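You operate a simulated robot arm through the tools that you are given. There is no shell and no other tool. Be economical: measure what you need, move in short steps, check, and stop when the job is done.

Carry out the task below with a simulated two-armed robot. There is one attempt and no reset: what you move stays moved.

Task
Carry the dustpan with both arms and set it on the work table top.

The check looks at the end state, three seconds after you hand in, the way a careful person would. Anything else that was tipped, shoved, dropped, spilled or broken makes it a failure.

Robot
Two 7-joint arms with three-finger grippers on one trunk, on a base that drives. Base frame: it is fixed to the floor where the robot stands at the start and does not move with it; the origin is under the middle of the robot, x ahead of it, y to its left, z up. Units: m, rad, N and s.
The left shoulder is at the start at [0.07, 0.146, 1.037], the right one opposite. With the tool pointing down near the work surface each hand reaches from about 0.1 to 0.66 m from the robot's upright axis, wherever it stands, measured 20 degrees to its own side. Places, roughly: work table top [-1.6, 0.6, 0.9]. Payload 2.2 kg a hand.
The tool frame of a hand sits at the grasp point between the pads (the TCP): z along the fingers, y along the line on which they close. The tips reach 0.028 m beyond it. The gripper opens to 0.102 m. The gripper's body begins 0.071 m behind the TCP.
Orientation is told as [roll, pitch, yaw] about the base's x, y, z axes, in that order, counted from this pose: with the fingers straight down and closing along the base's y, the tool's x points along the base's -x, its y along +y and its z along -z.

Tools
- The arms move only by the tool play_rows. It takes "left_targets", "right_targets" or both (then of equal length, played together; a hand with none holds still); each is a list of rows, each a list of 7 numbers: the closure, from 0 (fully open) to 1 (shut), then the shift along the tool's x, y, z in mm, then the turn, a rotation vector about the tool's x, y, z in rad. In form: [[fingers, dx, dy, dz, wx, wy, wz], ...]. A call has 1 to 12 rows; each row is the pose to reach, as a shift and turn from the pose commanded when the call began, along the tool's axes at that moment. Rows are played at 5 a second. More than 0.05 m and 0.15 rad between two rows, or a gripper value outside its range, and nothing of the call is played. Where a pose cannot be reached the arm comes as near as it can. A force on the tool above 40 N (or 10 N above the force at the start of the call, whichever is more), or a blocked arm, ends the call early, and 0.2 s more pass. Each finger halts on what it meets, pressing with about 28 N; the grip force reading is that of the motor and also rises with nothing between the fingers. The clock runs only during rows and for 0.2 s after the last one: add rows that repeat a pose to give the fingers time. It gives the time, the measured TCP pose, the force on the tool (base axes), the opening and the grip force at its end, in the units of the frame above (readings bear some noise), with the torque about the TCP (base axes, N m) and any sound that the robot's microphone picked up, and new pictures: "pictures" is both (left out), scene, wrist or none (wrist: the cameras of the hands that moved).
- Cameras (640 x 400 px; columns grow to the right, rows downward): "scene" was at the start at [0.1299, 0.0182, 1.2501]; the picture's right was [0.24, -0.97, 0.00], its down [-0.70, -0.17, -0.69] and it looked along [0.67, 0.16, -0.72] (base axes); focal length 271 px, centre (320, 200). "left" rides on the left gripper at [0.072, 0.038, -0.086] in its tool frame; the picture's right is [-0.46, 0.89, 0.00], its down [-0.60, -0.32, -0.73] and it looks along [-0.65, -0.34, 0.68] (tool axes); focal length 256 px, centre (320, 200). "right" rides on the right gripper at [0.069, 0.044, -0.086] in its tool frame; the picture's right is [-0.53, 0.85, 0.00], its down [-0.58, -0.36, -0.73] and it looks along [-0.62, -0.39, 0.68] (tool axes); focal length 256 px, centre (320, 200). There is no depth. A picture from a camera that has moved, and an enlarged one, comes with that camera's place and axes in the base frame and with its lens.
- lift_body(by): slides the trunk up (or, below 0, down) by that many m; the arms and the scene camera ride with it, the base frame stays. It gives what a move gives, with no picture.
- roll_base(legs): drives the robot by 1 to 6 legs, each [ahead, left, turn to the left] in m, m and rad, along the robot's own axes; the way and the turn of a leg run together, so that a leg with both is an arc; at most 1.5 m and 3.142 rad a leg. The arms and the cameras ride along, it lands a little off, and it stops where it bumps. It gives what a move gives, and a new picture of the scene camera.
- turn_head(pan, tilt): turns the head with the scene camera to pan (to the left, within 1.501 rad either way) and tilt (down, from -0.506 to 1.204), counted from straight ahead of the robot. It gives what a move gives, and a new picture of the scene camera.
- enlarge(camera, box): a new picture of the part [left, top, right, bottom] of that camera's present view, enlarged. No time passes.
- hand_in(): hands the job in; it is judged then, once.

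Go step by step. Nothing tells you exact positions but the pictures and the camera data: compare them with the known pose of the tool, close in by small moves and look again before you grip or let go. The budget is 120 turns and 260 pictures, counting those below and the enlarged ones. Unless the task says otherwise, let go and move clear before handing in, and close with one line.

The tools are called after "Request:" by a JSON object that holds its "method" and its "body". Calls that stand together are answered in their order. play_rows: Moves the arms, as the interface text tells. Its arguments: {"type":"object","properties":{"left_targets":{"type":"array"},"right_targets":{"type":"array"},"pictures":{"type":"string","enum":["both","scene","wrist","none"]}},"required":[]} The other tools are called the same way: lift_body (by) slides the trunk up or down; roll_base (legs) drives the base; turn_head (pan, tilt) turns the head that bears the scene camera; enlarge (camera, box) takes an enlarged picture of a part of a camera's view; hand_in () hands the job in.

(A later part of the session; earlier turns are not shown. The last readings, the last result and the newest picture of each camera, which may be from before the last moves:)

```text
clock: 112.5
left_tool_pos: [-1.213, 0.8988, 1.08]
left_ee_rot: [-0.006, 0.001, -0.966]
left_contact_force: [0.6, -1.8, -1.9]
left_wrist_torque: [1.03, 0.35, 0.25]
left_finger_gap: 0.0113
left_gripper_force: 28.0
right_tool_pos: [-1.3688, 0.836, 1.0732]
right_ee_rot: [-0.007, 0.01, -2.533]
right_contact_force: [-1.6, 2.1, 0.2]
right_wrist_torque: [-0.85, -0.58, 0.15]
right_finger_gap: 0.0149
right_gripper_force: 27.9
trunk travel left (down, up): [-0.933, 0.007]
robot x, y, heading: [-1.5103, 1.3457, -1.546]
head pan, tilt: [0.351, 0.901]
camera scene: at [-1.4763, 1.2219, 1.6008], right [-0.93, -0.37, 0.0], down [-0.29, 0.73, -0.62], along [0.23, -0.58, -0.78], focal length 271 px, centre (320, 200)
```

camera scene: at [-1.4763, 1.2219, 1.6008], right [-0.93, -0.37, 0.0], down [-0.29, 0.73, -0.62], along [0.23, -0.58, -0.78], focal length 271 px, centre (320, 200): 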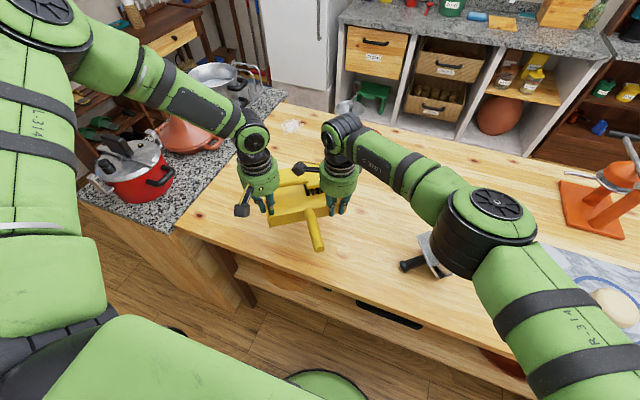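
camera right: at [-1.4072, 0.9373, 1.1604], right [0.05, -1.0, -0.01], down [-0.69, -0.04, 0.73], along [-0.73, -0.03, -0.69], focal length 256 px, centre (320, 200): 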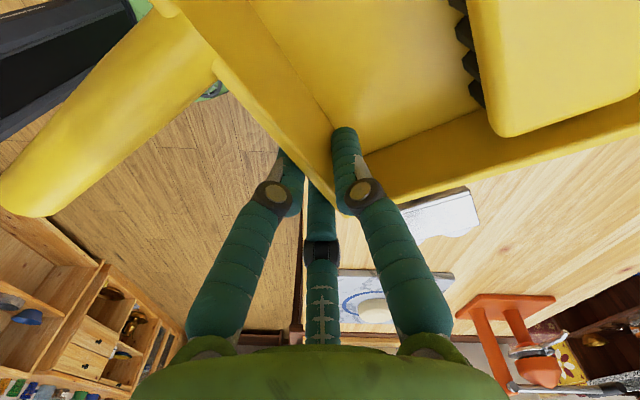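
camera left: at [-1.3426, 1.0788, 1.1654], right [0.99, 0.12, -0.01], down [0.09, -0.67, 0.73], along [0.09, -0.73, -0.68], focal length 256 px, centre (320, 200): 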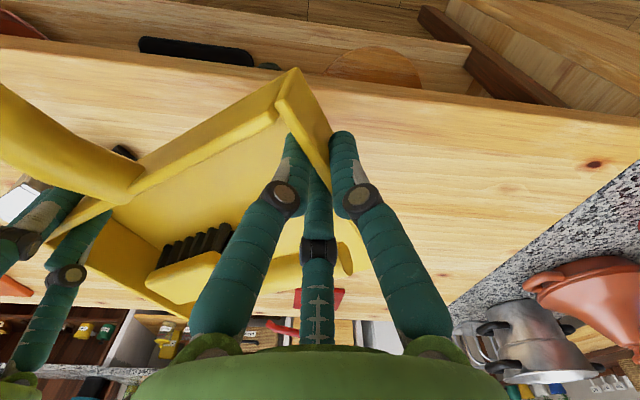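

Request:
{"method": "roll_base", "body": {"legs": [[0.03, 0.0, 0.0]]}}

Request:
{"method": "lift_body", "body": {"by": -0.09}}

Request:
{"method": "enlarge", "body": {"camera": "scene", "box": [200, 150, 500, 340]}}

Request:
{"method": "enlarge", "body": {"camera": "left", "box": [0, 0, 640, 400]}}

```text
clock: 113.3
left_tool_pos: [-1.2124, 0.8775, 1.0842]
left_ee_rot: [-0.009, -0.006, -0.964]
left_contact_force: [1.3, -1.1, -3.5]
left_wrist_torque: [0.9, 0.33, 0.22]
left_finger_gap: 0.0114
left_gripper_force: 28.2
right_tool_pos: [-1.367, 0.8142, 1.0782]
right_ee_rot: [0.001, 0.006, -2.533]
right_contact_force: [-0.6, 2.4, 1.2]
right_wrist_torque: [-0.82, -0.67, 0.17]
right_finger_gap: 0.0149
right_gripper_force: 27.7
trunk travel left (down, up): [-0.933, 0.007]
robot x, y, heading: [-1.5074, 1.3127, -1.543]
head pan, tilt: [0.351, 0.901]
camera scene: at [-1.4757, 1.204, 1.6018], right [-0.93, -0.37, 0.0], down [-0.29, 0.72, -0.63], along [0.23, -0.58, -0.78], focal length 271 px, centre (320, 200)
```

scene: 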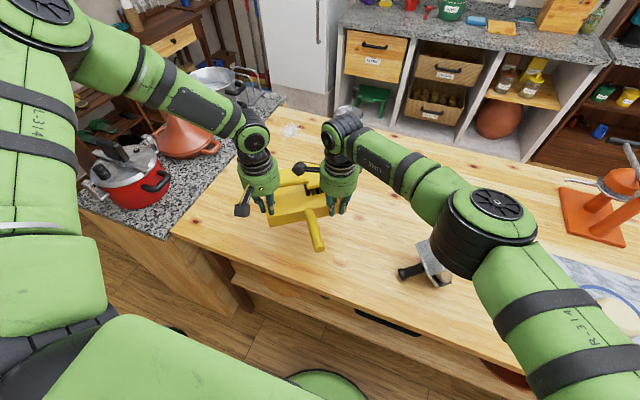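

```text
clock: 114.5
left_tool_pos: [-1.2115, 0.8704, 0.991]
left_ee_rot: [-0.004, 0.001, -0.967]
left_contact_force: [1.2, -1.0, -1.6]
left_wrist_torque: [1.02, 0.37, 0.22]
left_finger_gap: 0.0117
left_gripper_force: 28.3
right_tool_pos: [-1.3667, 0.8081, 0.9844]
right_ee_rot: [-0.004, 0.007, -2.533]
right_contact_force: [-1.5, 1.7, -0.3]
right_wrist_torque: [-0.88, -0.5, 0.16]
right_finger_gap: 0.0147
right_gripper_force: 27.8
trunk travel left (down, up): [-0.843, 0.097]
robot x, y, heading: [-1.506, 1.3174, -1.543]
head pan, tilt: [0.351, 0.901]
```

```text
2.11 times, centred on (350, 245) of scene
camera zoom: at [-1.4754, 1.1948, 1.511], right [-0.93, -0.37, 0.0], down [-0.29, 0.73, -0.62], along [0.23, -0.58, -0.78], focal length 570 px, centre (257, 105)
```

zoom: 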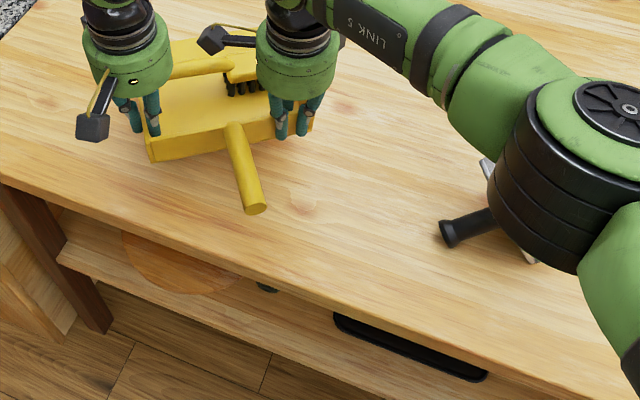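

```text
1.00 times, centred on (320, 200) of left (not enlarged: the box is as wide or as high as the picture)
camera zoom: at [-1.2209, 0.9515, 1.0756], right [0.99, 0.12, 0.0], down [0.09, -0.68, 0.73], along [0.09, -0.73, -0.68], focal length 256 px, centre (320, 200)
```

zoom: 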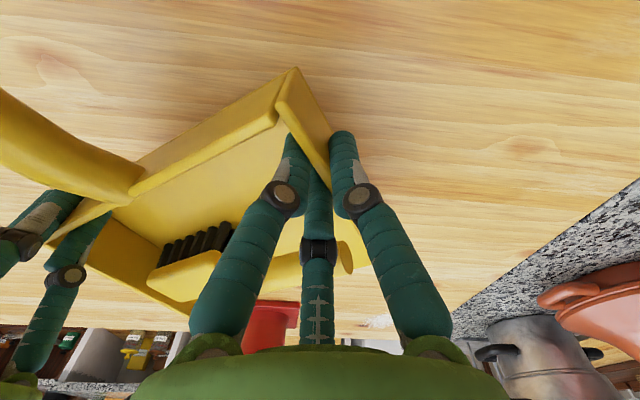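

The pan is well inside the table edge and close to the top. I'll lower in small steps, watching the forces.

Request:
{"method": "lift_body", "body": {"by": -0.03}}

Request:
{"method": "lift_body", "body": {"by": -0.008}}

Request:
{"method": "enlarge", "body": {"camera": "scene", "box": [200, 150, 500, 340]}}

```text
clock: 115.3
left_tool_pos: [-1.2114, 0.8694, 0.9611]
left_ee_rot: [-0.007, 0.001, -0.966]
left_contact_force: [0.6, -2.6, -4.4]
left_wrist_torque: [0.98, 0.38, 0.19]
left_finger_gap: 0.0116
left_gripper_force: 27.5
right_tool_pos: [-1.3664, 0.8075, 0.9523]
right_ee_rot: [-0.005, 0.01, -2.533]
right_contact_force: [-0.8, 2.2, 1.4]
right_wrist_torque: [-0.75, -0.72, 0.18]
right_finger_gap: 0.0148
right_gripper_force: 27.6
trunk travel left (down, up): [-0.813, 0.127]
robot x, y, heading: [-1.5089, 1.3181, -1.545]
head pan, tilt: [0.351, 0.901]
```

```text
clock: 115.8
left_tool_pos: [-1.2119, 0.8696, 0.952]
left_ee_rot: [-0.006, 0.0, -0.966]
left_contact_force: [1.4, -1.5, -3.9]
left_wrist_torque: [1.0, 0.31, 0.22]
left_finger_gap: 0.0115
left_gripper_force: 28.4
right_tool_pos: [-1.3664, 0.8077, 0.9445]
right_ee_rot: [-0.003, 0.01, -2.531]
right_contact_force: [-1.4, 2.1, 1.2]
right_wrist_torque: [-0.66, -0.81, 0.21]
right_finger_gap: 0.0142
right_gripper_force: 28.5
trunk travel left (down, up): [-0.805, 0.135]
robot x, y, heading: [-1.5042, 1.3166, -1.546]
head pan, tilt: [0.351, 0.901]
```

```text
2.11 times, centred on (350, 245) of scene
camera zoom: at [-1.4751, 1.1931, 1.4728], right [-0.93, -0.37, 0.0], down [-0.29, 0.73, -0.62], along [0.23, -0.58, -0.78], focal length 570 px, centre (257, 105)
```

zoom: 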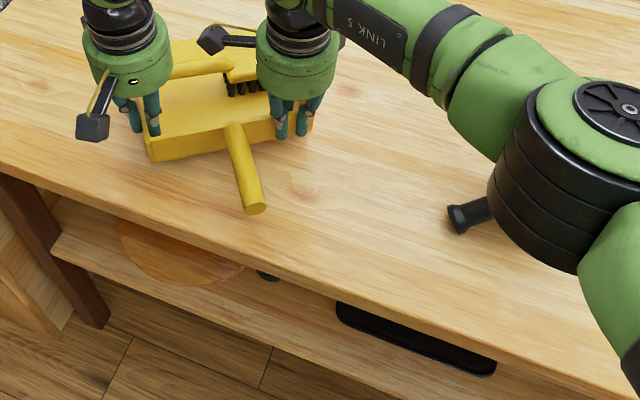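

Request:
{"method": "lift_body", "body": {"by": -0.008}}

Request:
{"method": "lift_body", "body": {"by": -0.006}}

Request:
{"method": "lift_body", "body": {"by": -0.006}}

```text
clock: 116.4
left_tool_pos: [-1.2103, 0.8689, 0.9439]
left_ee_rot: [-0.005, 0.002, -0.965]
left_contact_force: [0.8, -1.9, -4.7]
left_wrist_torque: [1.02, 0.35, 0.21]
left_finger_gap: 0.0116
left_gripper_force: 28.2
right_tool_pos: [-1.3662, 0.807, 0.9366]
right_ee_rot: [-0.006, 0.01, -2.531]
right_contact_force: [-1.8, 1.9, 2.8]
right_wrist_torque: [-0.65, -0.85, 0.22]
right_finger_gap: 0.0141
right_gripper_force: 27.9
trunk travel left (down, up): [-0.797, 0.143]
robot x, y, heading: [-1.5058, 1.3176, -1.543]
head pan, tilt: [0.351, 0.901]
```

```text
clock: 117.0
left_tool_pos: [-1.2112, 0.8698, 0.9387]
left_ee_rot: [-0.005, 0.002, -0.965]
left_contact_force: [0.5, -2.9, -4.9]
left_wrist_torque: [1.0, 0.28, 0.22]
left_finger_gap: 0.0113
left_gripper_force: 27.8
right_tool_pos: [-1.3661, 0.8068, 0.931]
right_ee_rot: [-0.006, 0.01, -2.533]
right_contact_force: [-1.0, 3.1, 2.1]
right_wrist_torque: [-0.63, -0.89, 0.16]
right_finger_gap: 0.0146
right_gripper_force: 27.7
trunk travel left (down, up): [-0.791, 0.149]
robot x, y, heading: [-1.5044, 1.3162, -1.546]
head pan, tilt: [0.351, 0.901]
```

```text
clock: 117.5
left_tool_pos: [-1.2114, 0.8688, 0.9325]
left_ee_rot: [-0.005, 0.001, -0.967]
left_contact_force: [0.2, -3.1, -5.7]
left_wrist_torque: [0.98, 0.31, 0.25]
left_finger_gap: 0.0115
left_gripper_force: 28.2
right_tool_pos: [-1.3668, 0.8078, 0.9256]
right_ee_rot: [-0.005, 0.011, -2.532]
right_contact_force: [-0.9, 2.7, 2.0]
right_wrist_torque: [-0.65, -0.83, 0.2]
right_finger_gap: 0.0144
right_gripper_force: 28.2
trunk travel left (down, up): [-0.785, 0.155]
robot x, y, heading: [-1.5061, 1.3129, -1.544]
head pan, tilt: [0.351, 0.901]
```

Request:
{"method": "enlarge", "body": {"camera": "scene", "box": [210, 150, 370, 260]}}

Request:
{"method": "lift_body", "body": {"by": -0.008}}

Request:
{"method": "lift_body", "body": {"by": -0.008}}

```text
3.64 times, centred on (290, 205) of scene
camera zoom: at [-1.4751, 1.1932, 1.4528], right [-0.93, -0.37, 0.0], down [-0.29, 0.73, -0.62], along [0.23, -0.58, -0.78], focal length 984 px, centre (429, 182)
```

zoom: 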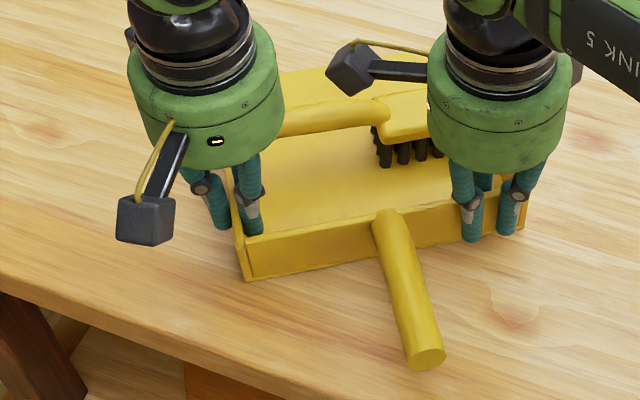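

```text
clock: 118.1
left_tool_pos: [-1.2116, 0.8694, 0.9285]
left_ee_rot: [-0.009, -0.005, -0.966]
left_contact_force: [5.5, -4.6, 17.5]
left_wrist_torque: [0.92, 0.03, 0.08]
left_finger_gap: 0.0115
left_gripper_force: 27.4
right_tool_pos: [-1.3664, 0.8068, 0.9228]
right_ee_rot: [0.006, 0.006, -2.533]
right_contact_force: [4.3, -9.0, 29.2]
right_wrist_torque: [-0.63, -0.38, 0.0]
right_finger_gap: 0.0121
right_gripper_force: 28.0
trunk travel left (down, up): [-0.777, 0.163]
robot x, y, heading: [-1.504, 1.314, -1.54]
head pan, tilt: [0.351, 0.901]
```

```text
clock: 118.7
left_tool_pos: [-1.2127, 0.8713, 0.9196]
left_ee_rot: [-0.01, -0.005, -0.964]
left_contact_force: [2.7, -4.2, 25.1]
left_wrist_torque: [0.07, -0.58, -0.1]
left_finger_gap: 0.012
left_gripper_force: 27.4
right_tool_pos: [-1.3682, 0.8089, 0.9142]
right_ee_rot: [0.002, 0.007, -2.531]
right_contact_force: [5.9, -6.7, 26.6]
right_wrist_torque: [-0.34, -0.17, -0.08]
right_finger_gap: 0.0114
right_gripper_force: 28.4
trunk travel left (down, up): [-0.769, 0.171]
robot x, y, heading: [-1.5043, 1.3154, -1.546]
head pan, tilt: [0.351, 0.901]
```

The pan is on the table and the forces now push up. I'll ease off 2 mm and open both hands.

Request:
{"method": "lift_body", "body": {"by": 0.002}}

Request:
{"method": "play_rows", "body": {"left_targets": [[0.8, 0, 0, 0, 0, 0, 0], [0.6, 0, 0, 0, 0, 0, 0], [0.5, 0, 0, 0, 0, 0, 0], [0.5, 0, 0, 0, 0, 0, 0]], "right_targets": [[0.8, 0, 0, 0, 0, 0, 0], [0.6, 0, 0, 0, 0, 0, 0], [0.5, 0, 0, 0, 0, 0, 0], [0.5, 0, 0, 0, 0, 0, 0]]}}

```text
clock: 119.2
left_tool_pos: [-1.2125, 0.8707, 0.9185]
left_ee_rot: [-0.008, -0.003, -0.966]
left_contact_force: [-4.1, -6.8, 11.0]
left_wrist_torque: [-0.53, -0.75, -0.14]
left_finger_gap: 0.0113
left_gripper_force: 28.4
right_tool_pos: [-1.368, 0.8089, 0.9136]
right_ee_rot: [-0.005, 0.009, -2.532]
right_contact_force: [6.9, -3.0, 20.2]
right_wrist_torque: [-0.61, 0.21, -0.2]
right_finger_gap: 0.0111
right_gripper_force: 27.9
trunk travel left (down, up): [-0.771, 0.169]
robot x, y, heading: [-1.5073, 1.315, -1.545]
head pan, tilt: [0.351, 0.901]
```

```text
clock: 120.2
left_tool_pos: [-1.2107, 0.8697, 0.9184]
left_ee_rot: [-0.006, 0.002, -0.965]
left_contact_force: [0.0, -0.2, 0.5]
left_wrist_torque: [0.01, -0.06, -0.02]
left_finger_gap: 0.0509
left_gripper_force: 0.1
right_tool_pos: [-1.3672, 0.8071, 0.911]
right_ee_rot: [-0.006, 0.008, -2.533]
right_contact_force: [0.0, -0.2, -0.2]
right_wrist_torque: [0.0, 0.0, -0.02]
right_finger_gap: 0.0513
right_gripper_force: 0.1
trunk travel left (down, up): [-0.771, 0.169]
robot x, y, heading: [-1.5044, 1.3155, -1.546]
head pan, tilt: [0.351, 0.901]
camera scene: at [-1.4753, 1.1939, 1.4388], right [-0.93, -0.37, 0.0], down [-0.29, 0.73, -0.62], along [0.23, -0.58, -0.78], focal length 271 px, centre (320, 200)
camera right: at [-1.2856, 0.8093, 0.9977], right [0.05, -1.0, -0.01], down [-0.68, -0.04, 0.73], along [-0.73, -0.03, -0.69], focal length 256 px, centre (320, 200)
camera left: at [-1.2209, 0.9508, 1.0032], right [0.99, 0.12, -0.01], down [0.09, -0.68, 0.73], along [0.09, -0.73, -0.68], focal length 256 px, centre (320, 200)
```

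scene: 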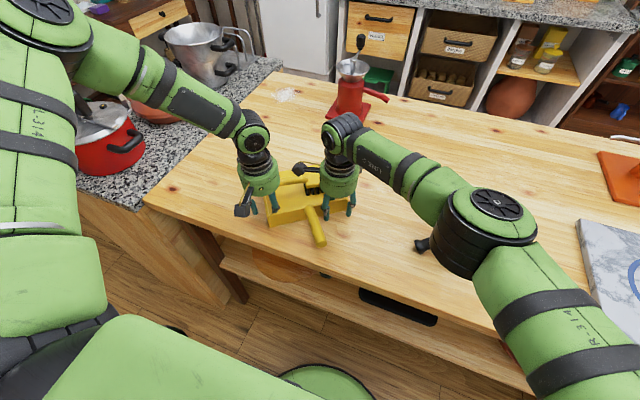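
right: 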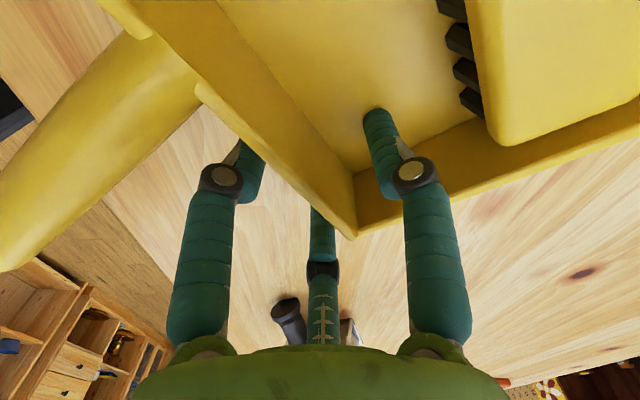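
left: 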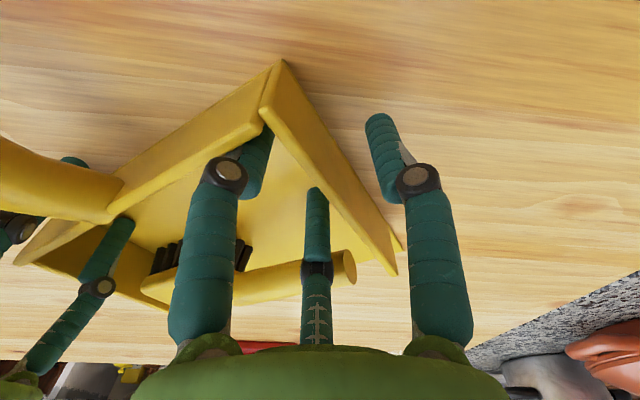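

Released cleanly. I'll raise the trunk so both hands come straight up.

Request:
{"method": "lift_body", "body": {"by": 0.16}}

Request:
{"method": "turn_head", "body": {"pan": -0.1, "tilt": 0.9}}

```text
clock: 122.0
left_tool_pos: [-1.2109, 0.8691, 1.078]
left_ee_rot: [-0.007, 0.002, -0.965]
left_contact_force: [0.6, 0.2, -0.5]
left_wrist_torque: [-0.04, 0.0, 0.01]
left_finger_gap: 0.0508
left_gripper_force: 0.1
right_tool_pos: [-1.3661, 0.8074, 1.071]
right_ee_rot: [-0.005, 0.011, -2.533]
right_contact_force: [0.2, 0.6, -0.8]
right_wrist_torque: [-0.01, -0.03, -0.04]
right_finger_gap: 0.051
right_gripper_force: 0.0
trunk travel left (down, up): [-0.931, 0.009]
robot x, y, heading: [-1.5062, 1.3181, -1.546]
head pan, tilt: [0.351, 0.901]
```

```text
clock: 122.9
left_tool_pos: [-1.2113, 0.8697, 1.079]
left_ee_rot: [-0.005, 0.003, -0.965]
left_contact_force: [-0.3, 0.1, 0.6]
left_wrist_torque: [0.0, 0.03, 0.0]
left_finger_gap: 0.0511
left_gripper_force: 0.2
right_tool_pos: [-1.3667, 0.8088, 1.0716]
right_ee_rot: [-0.005, 0.008, -2.534]
right_contact_force: [0.1, 0.1, -0.4]
right_wrist_torque: [0.0, 0.0, 0.02]
right_finger_gap: 0.0511
right_gripper_force: 0.1
trunk travel left (down, up): [-0.931, 0.009]
robot x, y, heading: [-1.5064, 1.3133, -1.547]
head pan, tilt: [-0.099, 0.901]
camera scene: at [-1.5086, 1.1888, 1.5989], right [-1.0, 0.07, 0.0], down [0.06, 0.78, -0.62], along [-0.05, -0.62, -0.78], focal length 271 px, centre (320, 200)
```

scene: 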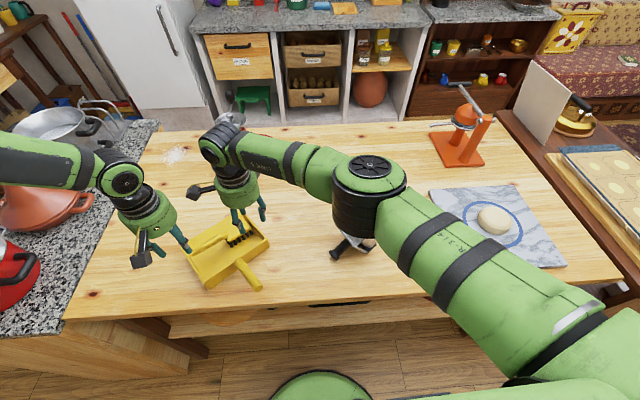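

The dustpan sits on the table. Next I'll back away straight to get a clear look at the press.

Request:
{"method": "roll_base", "body": {"legs": [[-0.35, 0.0, 0.0]]}}

Request:
{"method": "enlarge", "body": {"camera": "scene", "box": [100, 0, 500, 230]}}

```text
clock: 125.2
left_tool_pos: [-1.218, 1.231, 1.0777]
left_ee_rot: [-0.005, 0.004, -0.954]
left_contact_force: [-0.2, 0.1, 0.2]
left_wrist_torque: [0.06, -0.01, 0.01]
left_finger_gap: 0.0513
left_gripper_force: 0.1
right_tool_pos: [-1.3728, 1.1663, 1.07]
right_ee_rot: [-0.009, 0.011, -2.522]
right_contact_force: [0.1, 0.0, -0.8]
right_wrist_torque: [0.02, -0.04, 0.0]
right_finger_gap: 0.051
right_gripper_force: 0.0
trunk travel left (down, up): [-0.931, 0.009]
robot x, y, heading: [-1.5223, 1.6764, -1.536]
head pan, tilt: [-0.099, 0.901]
camera scene: at [-1.5184, 1.5458, 1.5986], right [-1.0, 0.06, 0.0], down [0.05, 0.78, -0.62], along [-0.04, -0.62, -0.79], focal length 271 px, centre (320, 200)
```

scene: 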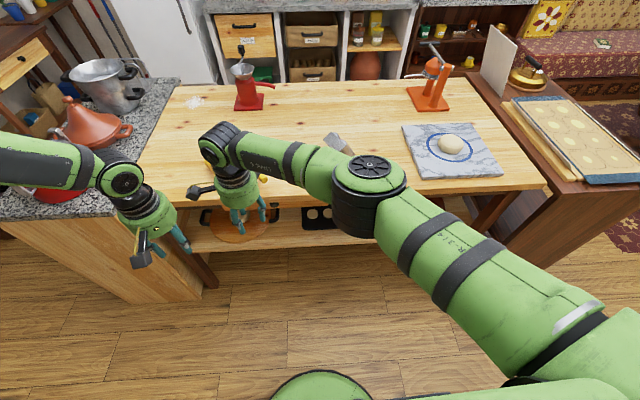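

```text
1.60 times, centred on (300, 115) of scene
camera zoom: at [-1.5184, 1.5458, 1.5986], right [-1.0, 0.06, 0.0], down [0.05, 0.78, -0.62], along [-0.04, -0.62, -0.79], focal length 433 px, centre (352, 336)
```

zoom: 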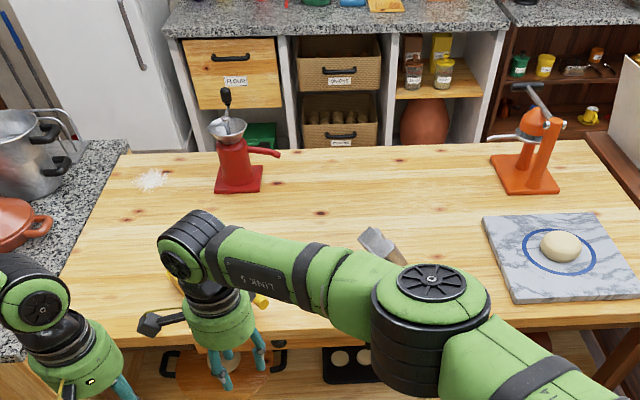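

I'll swing the right hand out to its own side to clear the view.

Request:
{"method": "play_rows", "body": {"right_targets": [[0.5, -37, -26, -10, 0, 0, 0], [0.5, -74, -52, -20, 0, 0, 0], [0.5, -111, -78, -30, 0, 0, 0], [0.5, -148, -104, -30, 0, 0, 0], [0.5, -185, -130, -30, 0, 0, 0], [0.5, -222, -156, -30, 0, 0, 0], [0.5, -259, -182, -30, 0, 0, 0], [0.5, -296, -208, -30, 0, 0, 0], [0.5, -328, -230, -30, 0, 0, 0]], "pictures": "none"}}

Request:
{"method": "turn_head", "body": {"pan": -0.1, "tilt": 0.75}}

Request:
{"method": "enlarge", "body": {"camera": "scene", "box": [240, 80, 420, 220]}}

```text
clock: 127.2
left_tool_pos: [-1.2197, 1.2332, 1.0788]
left_ee_rot: [-0.005, 0.001, -0.954]
left_contact_force: [-1.3, 1.0, 0.8]
left_wrist_torque: [0.01, -0.04, 0.01]
left_finger_gap: 0.051
left_gripper_force: 0.2
right_tool_pos: [-1.7741, 1.1628, 1.1005]
right_ee_rot: [-0.005, 0.009, -2.521]
right_contact_force: [-0.5, -0.2, -1.0]
right_wrist_torque: [0.02, -0.04, -0.01]
right_finger_gap: 0.0509
right_gripper_force: 0.1
trunk travel left (down, up): [-0.931, 0.009]
robot x, y, heading: [-1.5157, 1.6775, -1.533]
head pan, tilt: [-0.099, 0.901]
```

```text
clock: 127.9
left_tool_pos: [-1.2182, 1.233, 1.0792]
left_ee_rot: [-0.006, 0.0, -0.956]
left_contact_force: [0.2, -0.2, -0.2]
left_wrist_torque: [0.01, 0.03, -0.01]
left_finger_gap: 0.0511
left_gripper_force: 0.1
right_tool_pos: [-1.7733, 1.1633, 1.1006]
right_ee_rot: [-0.006, 0.011, -2.522]
right_contact_force: [0.3, -0.4, -0.2]
right_wrist_torque: [-0.03, 0.03, 0.01]
right_finger_gap: 0.0509
right_gripper_force: 0.0
trunk travel left (down, up): [-0.931, 0.009]
robot x, y, heading: [-1.5164, 1.6765, -1.533]
head pan, tilt: [-0.099, 0.75]
camera scene: at [-1.5196, 1.5419, 1.6108], right [-1.0, 0.06, 0.0], down [0.04, 0.68, -0.73], along [-0.05, -0.73, -0.68], focal length 271 px, centre (320, 200)
```

scene: 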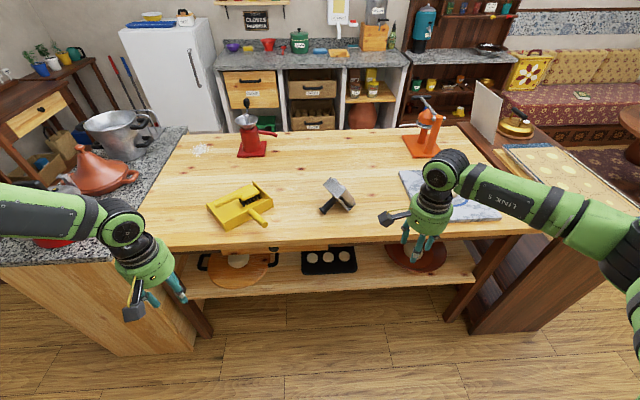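

```text
2.86 times, centred on (330, 150) of scene
camera zoom: at [-1.5196, 1.5419, 1.6108], right [-1.0, 0.06, 0.0], down [0.04, 0.68, -0.73], along [-0.05, -0.73, -0.68], focal length 773 px, centre (291, 343)
```

zoom: 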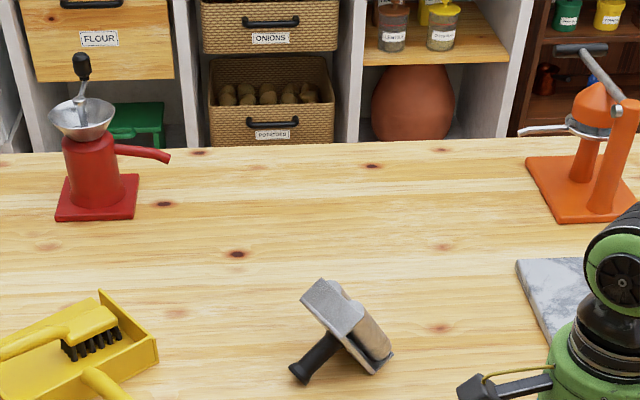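

Request:
{"method": "enlarge", "body": {"camera": "scene", "box": [310, 165, 370, 220]}}

Request:
{"method": "enlarge", "body": {"camera": "scene", "box": [195, 170, 285, 235]}}

```text
7.27 times, centred on (340, 192) of scene
camera zoom: at [-1.5196, 1.5419, 1.6108], right [-1.0, 0.06, 0.0], down [0.04, 0.68, -0.73], along [-0.05, -0.73, -0.68], focal length 1969 px, centre (174, 254)
```

zoom: 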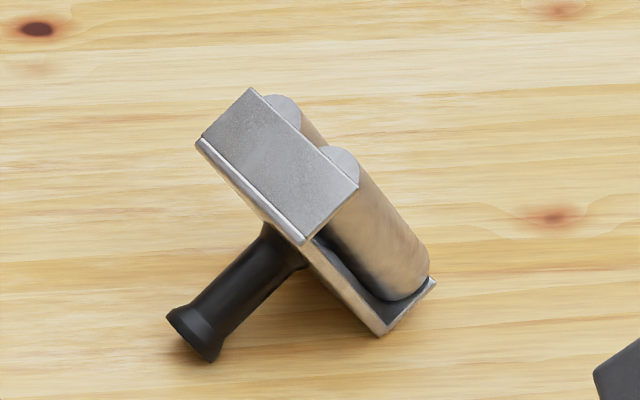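

```text
6.15 times, centred on (240, 202) of scene
camera zoom: at [-1.5196, 1.5419, 1.6108], right [-1.0, 0.06, 0.0], down [0.04, 0.68, -0.73], along [-0.05, -0.73, -0.68], focal length 1666 px, centre (812, 185)
```

zoom: 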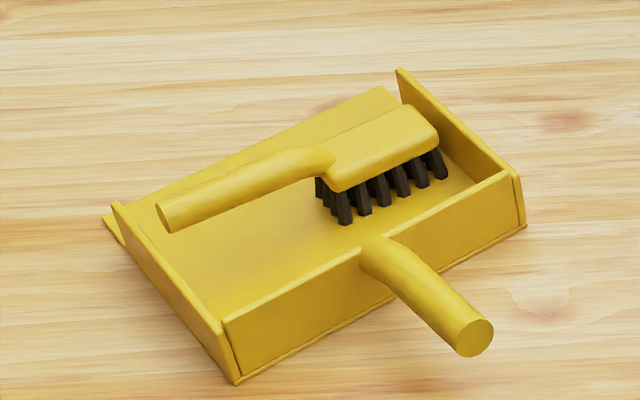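

The dustpan sits flat with its brush inside. The press is a two-roller dough tool that I tipped; it stood upright near (-1.78, 0.83). I'll set it up again, first lowering the trunk while clear of the table and raising both hands.

Request:
{"method": "lift_body", "body": {"by": -0.2}}

Request:
{"method": "play_rows", "body": {"left_targets": [[0.5, 0, 0, -45, 0, 0, 0], [0.5, 0, 0, -90, 0, 0, 0], [0.5, 0, 0, -135, 0, 0, 0], [0.5, 0, 0, -180, 0, 0, 0], [0.5, 0, 0, -210, 0, 0, 0]], "right_targets": [[0.4, 0, 0, -45, 0, 0, 0], [0.4, 0, 0, -90, 0, 0, 0], [0.4, 0, 0, -135, 0, 0, 0], [0.4, 0, 0, -180, 0, 0, 0], [0.4, 0, 0, -200, 0, 0, 0]], "pictures": "none"}}

```text
clock: 130.1
left_tool_pos: [-1.2181, 1.2329, 0.8778]
left_ee_rot: [-0.005, 0.003, -0.954]
left_contact_force: [0.0, 0.2, 0.6]
left_wrist_torque: [-0.01, 0.0, -0.02]
left_finger_gap: 0.0511
left_gripper_force: 0.1
right_tool_pos: [-1.7728, 1.1633, 0.9008]
right_ee_rot: [-0.006, 0.01, -2.523]
right_contact_force: [0.1, -0.2, 0.5]
right_wrist_torque: [-0.04, -0.05, -0.03]
right_finger_gap: 0.0509
right_gripper_force: 0.1
trunk travel left (down, up): [-0.731, 0.209]
robot x, y, heading: [-1.5199, 1.6735, -1.534]
head pan, tilt: [-0.099, 0.75]
```

```text
clock: 131.3
left_tool_pos: [-1.2173, 1.2369, 1.088]
left_ee_rot: [-0.005, 0.002, -0.955]
left_contact_force: [-0.4, 0.0, 0.0]
left_wrist_torque: [-0.05, 0.01, -0.01]
left_finger_gap: 0.0507
left_gripper_force: 0.0
right_tool_pos: [-1.7756, 1.1619, 1.1014]
right_ee_rot: [-0.005, 0.009, -2.523]
right_contact_force: [1.1, 0.9, 0.2]
right_wrist_torque: [-0.01, -0.02, 0.01]
right_finger_gap: 0.061
right_gripper_force: 0.1
trunk travel left (down, up): [-0.731, 0.209]
robot x, y, heading: [-1.5168, 1.6762, -1.537]
head pan, tilt: [-0.099, 0.75]
```

Request:
{"method": "roll_base", "body": {"legs": [[0.34, 0.0, 0.0]]}}

Request:
{"method": "play_rows", "body": {"right_targets": [[0.4, 30, 20, 0, 0, 0, 0], [0.4, 60, 41, 0, 0, 0, 0], [0.4, 90, 61, 20, 0, 0, 0], [0.4, 120, 82, 40, 0, 0, 0], [0.4, 150, 103, 70, 0, 0, 0]]}}

```text
clock: 133.5
left_tool_pos: [-1.2033, 0.897, 1.0894]
left_ee_rot: [-0.006, 0.001, -0.953]
left_contact_force: [-0.2, 0.5, 0.0]
left_wrist_torque: [-0.01, -0.01, 0.02]
left_finger_gap: 0.0509
left_gripper_force: 0.1
right_tool_pos: [-1.7618, 0.8196, 1.1019]
right_ee_rot: [-0.005, 0.008, -2.52]
right_contact_force: [-0.1, -0.1, -0.4]
right_wrist_torque: [-0.02, -0.01, 0.0]
right_finger_gap: 0.0613
right_gripper_force: 0.1
trunk travel left (down, up): [-0.731, 0.209]
robot x, y, heading: [-1.505, 1.3341, -1.531]
head pan, tilt: [-0.099, 0.75]
camera scene: at [-1.5064, 1.2007, 1.411], right [-1.0, 0.06, 0.0], down [0.04, 0.68, -0.73], along [-0.05, -0.73, -0.68], focal length 271 px, centre (320, 200)
```

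scene: 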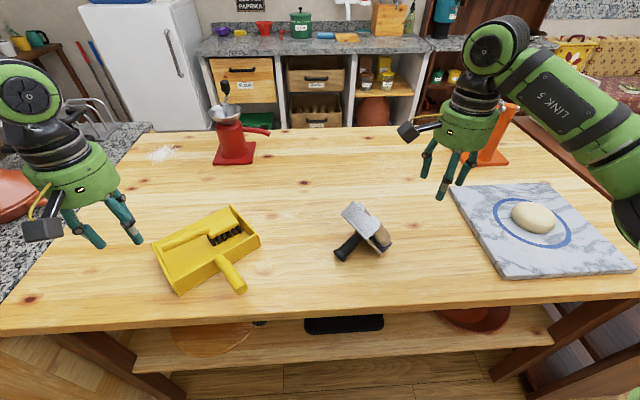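

```text
clock: 134.7
left_tool_pos: [-1.2027, 0.8935, 1.0871]
left_ee_rot: [-0.004, 0.002, -0.953]
left_contact_force: [0.1, 0.7, 0.5]
left_wrist_torque: [-0.01, 0.01, -0.02]
left_finger_gap: 0.0511
left_gripper_force: 0.1
right_tool_pos: [-1.5821, 0.8226, 1.0314]
right_ee_rot: [-0.007, 0.009, -2.523]
right_contact_force: [-0.6, 0.7, -0.4]
right_wrist_torque: [0.03, 0.04, -0.01]
right_finger_gap: 0.0612
right_gripper_force: 0.0
trunk travel left (down, up): [-0.731, 0.209]
robot x, y, heading: [-1.5069, 1.3343, -1.534]
head pan, tilt: [-0.099, 0.75]
camera scene: at [-1.5046, 1.1985, 1.4108], right [-1.0, 0.06, 0.0], down [0.04, 0.68, -0.73], along [-0.05, -0.73, -0.68], focal length 271 px, centre (320, 200)
camera right: at [-1.5011, 0.8253, 1.1181], right [0.06, -1.0, -0.01], down [-0.68, -0.05, 0.73], along [-0.73, -0.03, -0.69], focal length 256 px, centre (320, 200)
```

scene: 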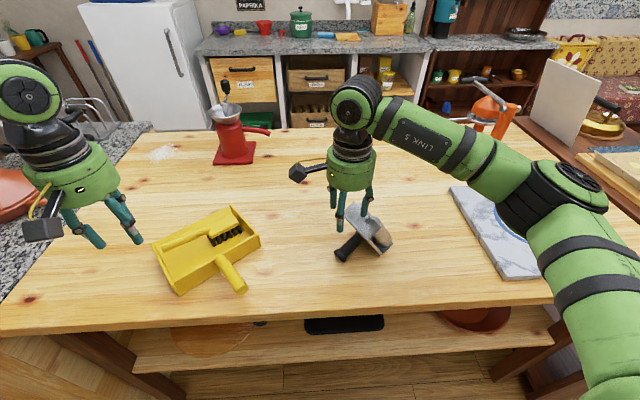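
right: 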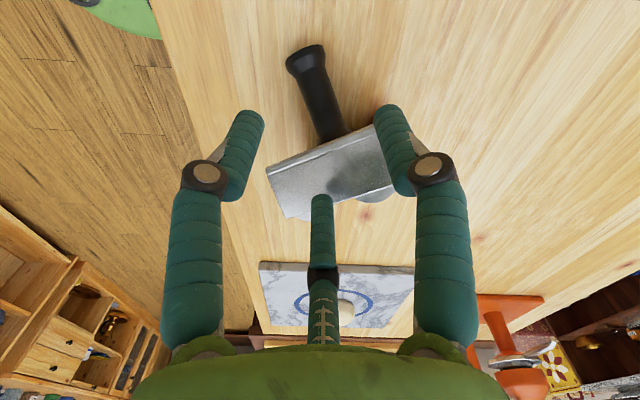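

The handle lies at about (-1.59, 0.825), nearly lined up with the hand. I'll descend over it in steps.

Request:
{"method": "play_rows", "body": {"right_targets": [[0.4, -9, -9, 25, 0, 0, 0.1], [0.4, -9, -9, 50, 0, 0, 0.1], [0.4, -9, -9, 75, 0, 0, 0.1], [0.4, -9, -9, 95, 0, 0, 0.1], [0.4, -9, -9, 111, 0, 0, 0.1]], "pictures": "wrist"}}

Request:
{"method": "enlarge", "body": {"camera": "scene", "box": [280, 120, 440, 290]}}

```text
clock: 135.6
left_tool_pos: [-1.2037, 0.8992, 1.0905]
left_ee_rot: [-0.008, -0.001, -0.954]
left_contact_force: [-0.6, 0.4, 0.9]
left_wrist_torque: [0.03, -0.01, 0.0]
left_finger_gap: 0.051
left_gripper_force: 0.1
right_tool_pos: [-1.5904, 0.8241, 0.9667]
right_ee_rot: [0.015, 0.001, -2.618]
right_contact_force: [0.1, 7.7, 23.4]
right_wrist_torque: [-0.22, 1.46, -0.43]
right_finger_gap: 0.0863
right_gripper_force: 7.7
trunk travel left (down, up): [-0.731, 0.209]
robot x, y, heading: [-1.5031, 1.3289, -1.535]
head pan, tilt: [-0.099, 0.75]
stopped in row 4 (right hand): the force on the tool passed its limit at 52 N (the readings are from after the stop); the commanded pose is now the measured one
camera right: at [-1.5103, 0.8217, 1.0529], right [-0.04, -1.0, 0.01], down [-0.69, 0.04, 0.73], along [-0.73, 0.02, -0.69], focal length 256 px, centre (320, 200)
```

right: 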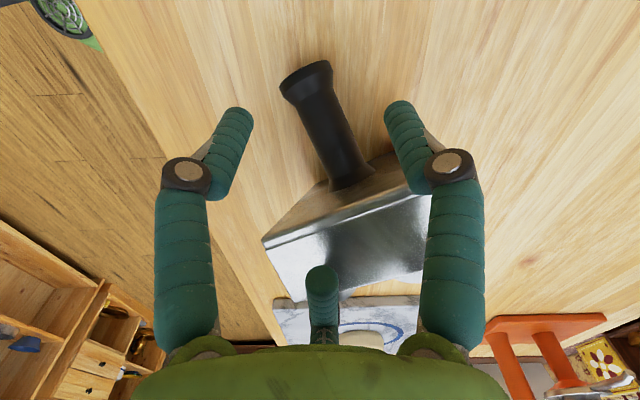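

```text
2.35 times, centred on (360, 205) of scene
camera zoom: at [-1.5056, 1.2043, 1.4113], right [-1.0, 0.06, 0.0], down [0.04, 0.68, -0.73], along [-0.05, -0.73, -0.68], focal length 637 px, centre (226, 188)
```

zoom: 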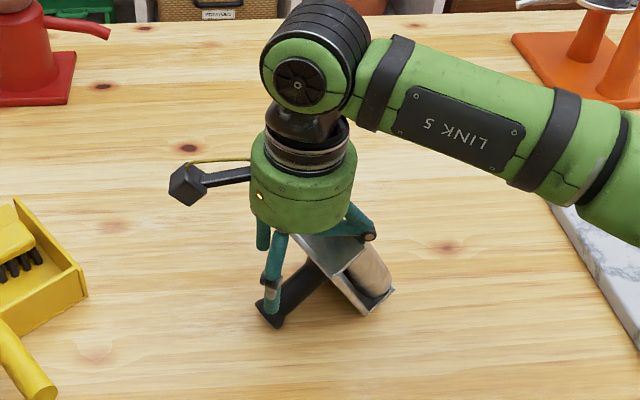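

A far finger landed on the block. I'll rise, close the spread a little, shift toward the handle's end and try again.

Request:
{"method": "play_rows", "body": {"right_targets": [[0.4, 0, 0, -25, 0, 0, 0], [0.5, 10, -10, -25, 0, 0, 0], [0.5, 10, -10, 0, 0, 0, 0], [0.5, 10, -10, 15, 0, 0, 0], [0.5, 10, -10, 30, 0, 0, 0]], "pictures": "wrist"}}

Request:
{"method": "enlarge", "body": {"camera": "scene", "box": [280, 150, 440, 290]}}

```text
clock: 136.5
left_tool_pos: [-1.204, 0.8973, 1.0888]
left_ee_rot: [-0.006, 0.002, -0.953]
left_contact_force: [0.0, -0.8, -0.3]
left_wrist_torque: [0.05, -0.02, 0.02]
left_finger_gap: 0.051
left_gripper_force: 0.0
right_tool_pos: [-1.584, 0.8367, 0.9707]
right_ee_rot: [0.027, 0.006, -2.615]
right_contact_force: [2.2, 5.1, 13.6]
right_wrist_torque: [-0.06, 0.63, -0.18]
right_finger_gap: 0.0628
right_gripper_force: 1.3
trunk travel left (down, up): [-0.731, 0.209]
robot x, y, heading: [-1.5072, 1.3319, -1.532]
head pan, tilt: [-0.099, 0.75]
stopped in row 4 (right hand): the force on the tool passed its limit at 49 N (the readings are from after the stop); the commanded pose is now the measured one
camera right: at [-1.5033, 0.8337, 1.0579], right [-0.04, -1.0, 0.02], down [-0.69, 0.04, 0.72], along [-0.72, 0.01, -0.7], focal length 256 px, centre (320, 200)
```

right: 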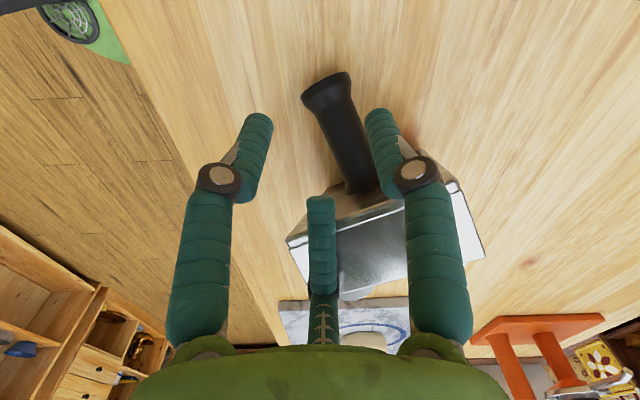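

```text
2.86 times, centred on (360, 220) of scene
camera zoom: at [-1.5051, 1.2017, 1.4111], right [-1.0, 0.06, 0.0], down [0.04, 0.68, -0.73], along [-0.05, -0.73, -0.68], focal length 773 px, centre (206, 143)
```

zoom: 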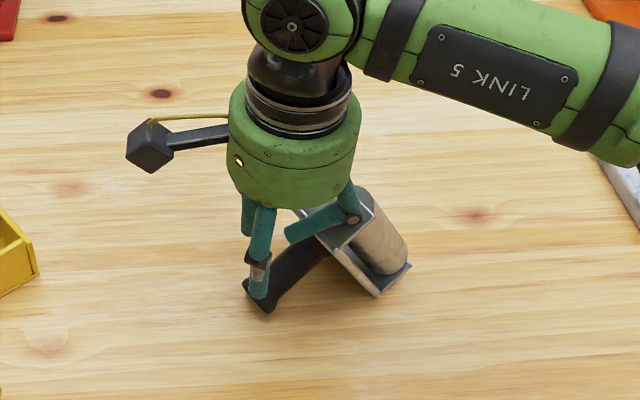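

The block's tilted edge is still in the way. I'll rise, narrow the fingers, turn to match the handle and move right to its end, then check before going down.

Request:
{"method": "play_rows", "body": {"right_targets": [[0.5, 0, 0, -30, 0, 0, 0], [0.57, 0, 9, -30, 0, 0, 0.08], [0.57, 1, 9, -30, 0, 0, 0.163], [0.57, 1, 9, -15, 0, 0, 0.163], [0.57, 1, 9, -5, 0, 0, 0.163]], "pictures": "wrist"}}

Request:
{"method": "enlarge", "body": {"camera": "scene", "box": [290, 170, 420, 280]}}

```text
clock: 137.7
left_tool_pos: [-1.2053, 0.8951, 1.0866]
left_ee_rot: [-0.006, 0.002, -0.953]
left_contact_force: [0.4, -0.6, 0.2]
left_wrist_torque: [0.02, 0.02, 0.02]
left_finger_gap: 0.051
left_gripper_force: 0.1
right_tool_pos: [-1.5812, 0.8275, 0.9733]
right_ee_rot: [0.021, 0.009, -2.778]
right_contact_force: [2.3, 1.8, 1.7]
right_wrist_torque: [0.01, 0.1, -0.09]
right_finger_gap: 0.0457
right_gripper_force: 0.0
trunk travel left (down, up): [-0.731, 0.209]
robot x, y, heading: [-1.501, 1.3268, -1.533]
head pan, tilt: [-0.099, 0.75]
camera right: at [-1.5015, 0.811, 1.06], right [-0.2, -0.98, 0.01], down [-0.68, 0.15, 0.72], along [-0.71, 0.14, -0.7], focal length 256 px, centre (320, 200)
```

right: 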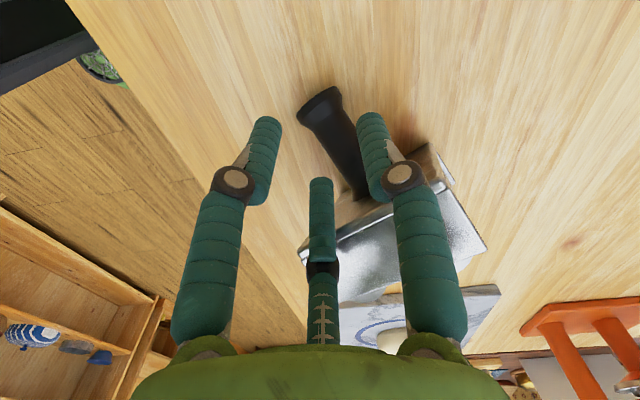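

```text
3.64 times, centred on (355, 225) of scene
camera zoom: at [-1.5061, 1.1989, 1.4107], right [-1.0, 0.06, 0.0], down [0.04, 0.68, -0.73], along [-0.05, -0.73, -0.68], focal length 984 px, centre (193, 109)
```

zoom: 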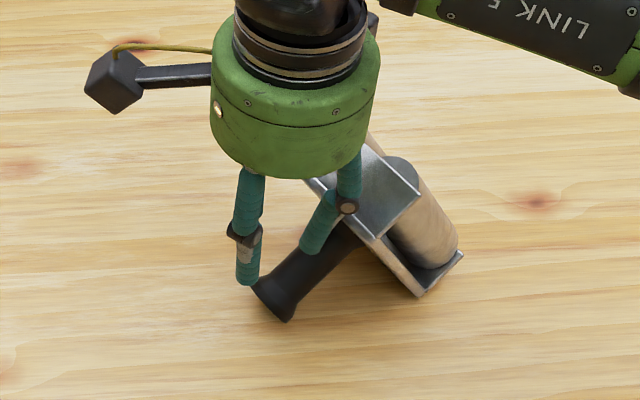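

The handle slopes about 20°, so I'll tilt the hand to match. That keeps the far finger parallel to the plate and clear of it. Then I'll descend.

Request:
{"method": "play_rows", "body": {"right_targets": [[0.55, 0, 0, -12, 0.006, -0.12, 0.033], [0.55, 0, 0, -12, 0.012, -0.24, 0.066], [0.55, 0, 0, -12, 0.017, -0.35, 0.098], [0.55, 0, 0, 5, 0.017, -0.35, 0.098], [0.55, 0, 0, 20, 0.017, -0.35, 0.098]], "pictures": "wrist"}}

Request:
{"method": "enlarge", "body": {"camera": "scene", "box": [290, 170, 420, 280]}}

```text
clock: 138.9
left_tool_pos: [-1.2049, 0.8953, 1.0872]
left_ee_rot: [-0.005, 0.002, -0.955]
left_contact_force: [0.9, -0.4, 0.7]
left_wrist_torque: [0.02, -0.04, -0.02]
left_finger_gap: 0.051
left_gripper_force: 0.0
right_tool_pos: [-1.5801, 0.828, 0.9505]
right_ee_rot: [0.021, -0.338, -2.884]
right_contact_force: [0.7, -0.3, 0.3]
right_wrist_torque: [0.02, 0.0, 0.01]
right_finger_gap: 0.0458
right_gripper_force: 0.1
trunk travel left (down, up): [-0.731, 0.209]
robot x, y, heading: [-1.506, 1.3333, -1.531]
head pan, tilt: [-0.099, 0.75]
camera right: at [-1.478, 0.8095, 1.0099], right [-0.27, -0.94, 0.19], down [-0.39, 0.29, 0.87], along [-0.88, 0.16, -0.45], focal length 256 px, centre (320, 200)
```

right: 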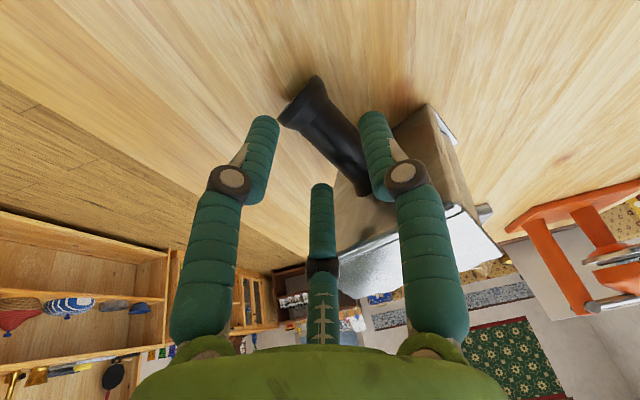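

```text
3.64 times, centred on (355, 225) of scene
camera zoom: at [-1.5065, 1.1989, 1.4108], right [-1.0, 0.06, 0.0], down [0.04, 0.68, -0.73], along [-0.05, -0.73, -0.68], focal length 984 px, centre (193, 109)
```

zoom: 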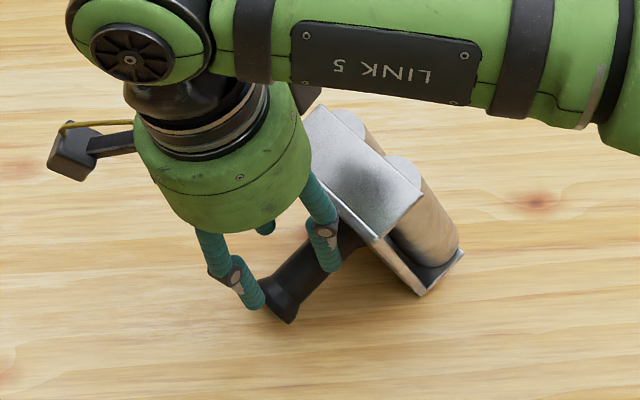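

Request:
{"method": "play_rows", "body": {"right_targets": [[0.55, 3, 0, 9, 0, 0, 0], [0.55, 6, 0, 18, 0, 0, 0], [0.55, 9, 0, 25, 0, 0, 0]], "pictures": "wrist"}}

Request:
{"method": "enlarge", "body": {"camera": "scene", "box": [290, 180, 420, 290]}}

```text
clock: 139.7
left_tool_pos: [-1.2036, 0.8949, 1.0882]
left_ee_rot: [-0.006, 0.002, -0.95]
left_contact_force: [-0.2, 0.1, -0.4]
left_wrist_torque: [0.01, -0.02, -0.01]
left_finger_gap: 0.051
left_gripper_force: 0.1
right_tool_pos: [-1.5801, 0.828, 0.925]
right_ee_rot: [0.02, -0.34, -2.884]
right_contact_force: [0.2, -0.2, -0.5]
right_wrist_torque: [0.01, 0.0, 0.02]
right_finger_gap: 0.0462
right_gripper_force: 0.0
trunk travel left (down, up): [-0.731, 0.209]
robot x, y, heading: [-1.5076, 1.3319, -1.53]
head pan, tilt: [-0.099, 0.75]
camera right: at [-1.4781, 0.8094, 0.9841], right [-0.27, -0.94, 0.19], down [-0.39, 0.29, 0.87], along [-0.88, 0.16, -0.45], focal length 256 px, centre (320, 200)
```

right: 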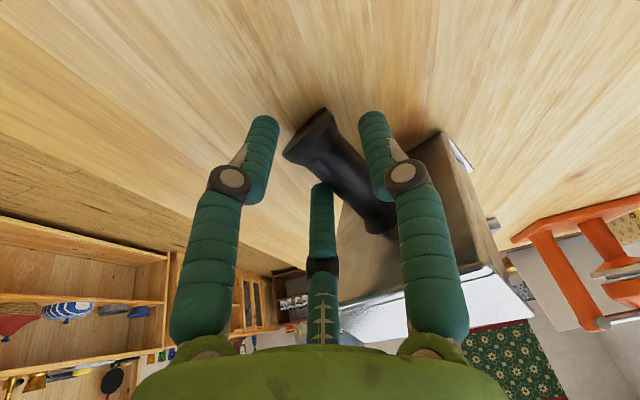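

```text
3.64 times, centred on (355, 235) of scene
camera zoom: at [-1.5061, 1.1993, 1.4108], right [-1.0, 0.06, 0.0], down [0.04, 0.68, -0.73], along [-0.05, -0.73, -0.68], focal length 984 px, centre (193, 73)
```

zoom: 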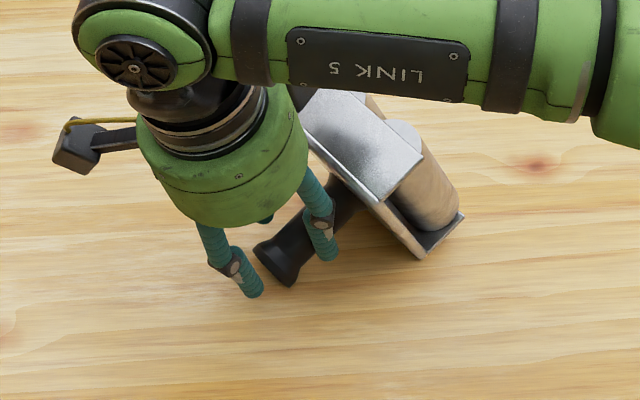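

The handle is between the fingers with no contact. I'll slide 10 mm further along the handle and close gently.

Request:
{"method": "play_rows", "body": {"right_targets": [[0.55, -5, 0, 0, 0, 0, 0], [0.55, -10, 0, 0, 0, 0, 0], [0.7, -10, 0, 0, 0, 0, 0], [0.85, -10, 0, 0, 0, 0, 0], [1, -10, 0, 0, 0, 0, 0], [1, -10, 0, 0, 0, 0, 0]], "pictures": "wrist"}}

Request:
{"method": "enlarge", "body": {"camera": "scene", "box": [290, 180, 420, 290]}}

```text
clock: 141.1
left_tool_pos: [-1.2045, 0.894, 1.0869]
left_ee_rot: [-0.003, -0.001, -0.952]
left_contact_force: [0.0, 0.7, -0.3]
left_wrist_torque: [-0.02, 0.01, 0.02]
left_finger_gap: 0.051
left_gripper_force: 0.1
right_tool_pos: [-1.5891, 0.8242, 0.9289]
right_ee_rot: [0.02, -0.339, -2.882]
right_contact_force: [-1.0, 2.6, -1.2]
right_wrist_torque: [-0.06, 0.03, -0.14]
right_finger_gap: 0.0314
right_gripper_force: 28.1
trunk travel left (down, up): [-0.731, 0.209]
robot x, y, heading: [-1.5073, 1.3334, -1.537]
head pan, tilt: [-0.099, 0.75]
camera right: at [-1.4879, 0.8075, 0.9886], right [-0.27, -0.94, 0.19], down [-0.39, 0.29, 0.87], along [-0.88, 0.16, -0.45], focal length 256 px, centre (320, 200)
```

right: 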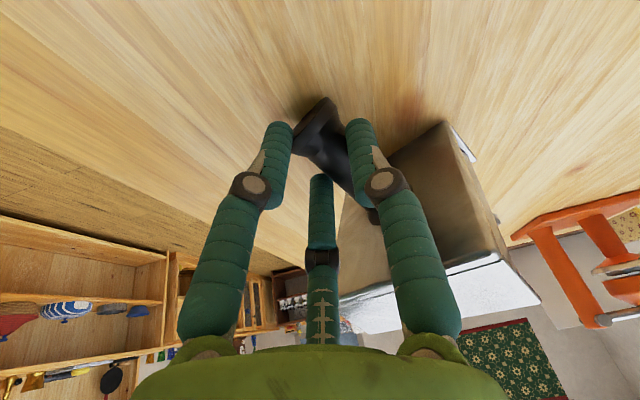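

```text
3.64 times, centred on (355, 235) of scene
camera zoom: at [-1.5064, 1.1998, 1.4109], right [-1.0, 0.06, 0.0], down [0.04, 0.68, -0.73], along [-0.05, -0.73, -0.68], focal length 984 px, centre (193, 73)
```

zoom: 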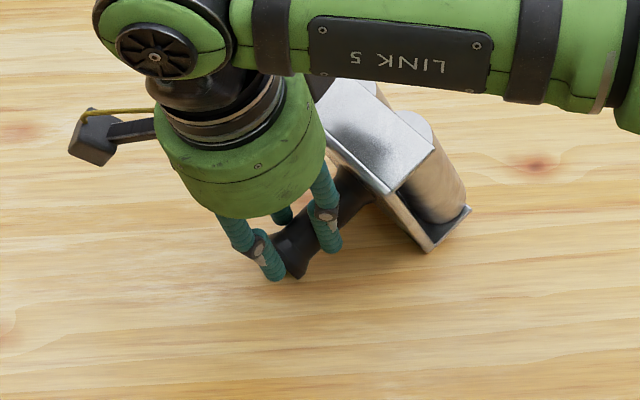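

Gripped. I'll lift gently straight up and see how the tool hangs.

Request:
{"method": "play_rows", "body": {"right_targets": [[1, -5, 0, -14, 0, 0, 0], [1, -10, 0, -28, 0, 0, 0], [1, -17, 0, -47, 0, 0, 0], [1, -23, 0, -66, 0, 0, 0], [1, -30, 0, -85, 0, 0, 0]], "pictures": "wrist"}}

Request:
{"method": "enlarge", "body": {"camera": "scene", "box": [260, 120, 440, 280]}}

```text
clock: 142.3
left_tool_pos: [-1.203, 0.895, 1.0874]
left_ee_rot: [-0.005, 0.003, -0.953]
left_contact_force: [-0.2, 0.8, -0.2]
left_wrist_torque: [0.01, 0.01, 0.04]
left_finger_gap: 0.051
left_gripper_force: 0.1
right_tool_pos: [-1.5885, 0.8263, 1.0214]
right_ee_rot: [0.021, -0.338, -2.886]
right_contact_force: [-0.1, 0.3, 0.4]
right_wrist_torque: [-0.01, 0.03, 0.0]
right_finger_gap: 0.0022
right_gripper_force: 27.9
trunk travel left (down, up): [-0.731, 0.209]
robot x, y, heading: [-1.5054, 1.3304, -1.534]
head pan, tilt: [-0.099, 0.75]
camera right: at [-1.4864, 0.809, 1.0805], right [-0.27, -0.94, 0.19], down [-0.39, 0.29, 0.87], along [-0.88, 0.16, -0.45], focal length 256 px, centre (320, 200)
```

right: 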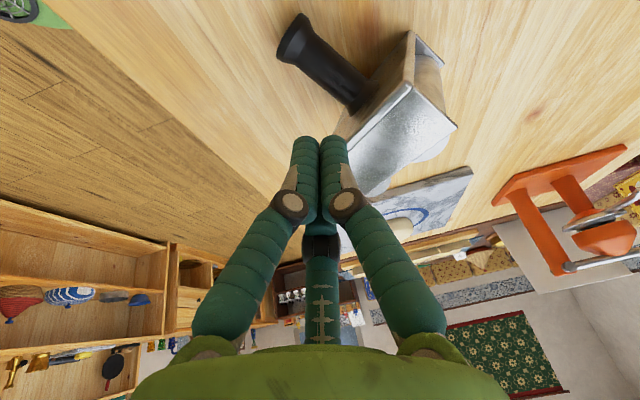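

```text
2.50 times, centred on (350, 200) of scene
camera zoom: at [-1.5061, 1.1998, 1.4108], right [-1.0, 0.06, 0.0], down [0.04, 0.68, -0.73], along [-0.05, -0.73, -0.68], focal length 677 px, centre (245, 200)
```

zoom: 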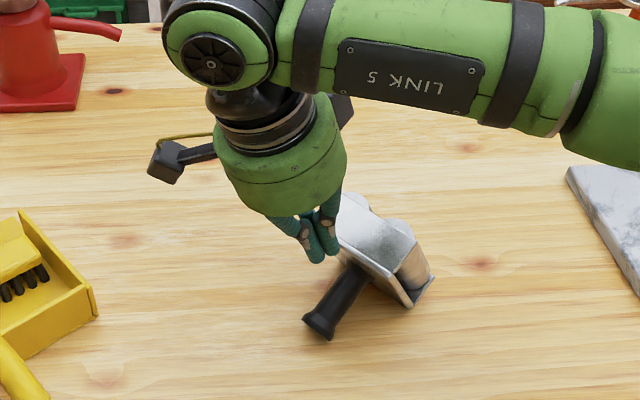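

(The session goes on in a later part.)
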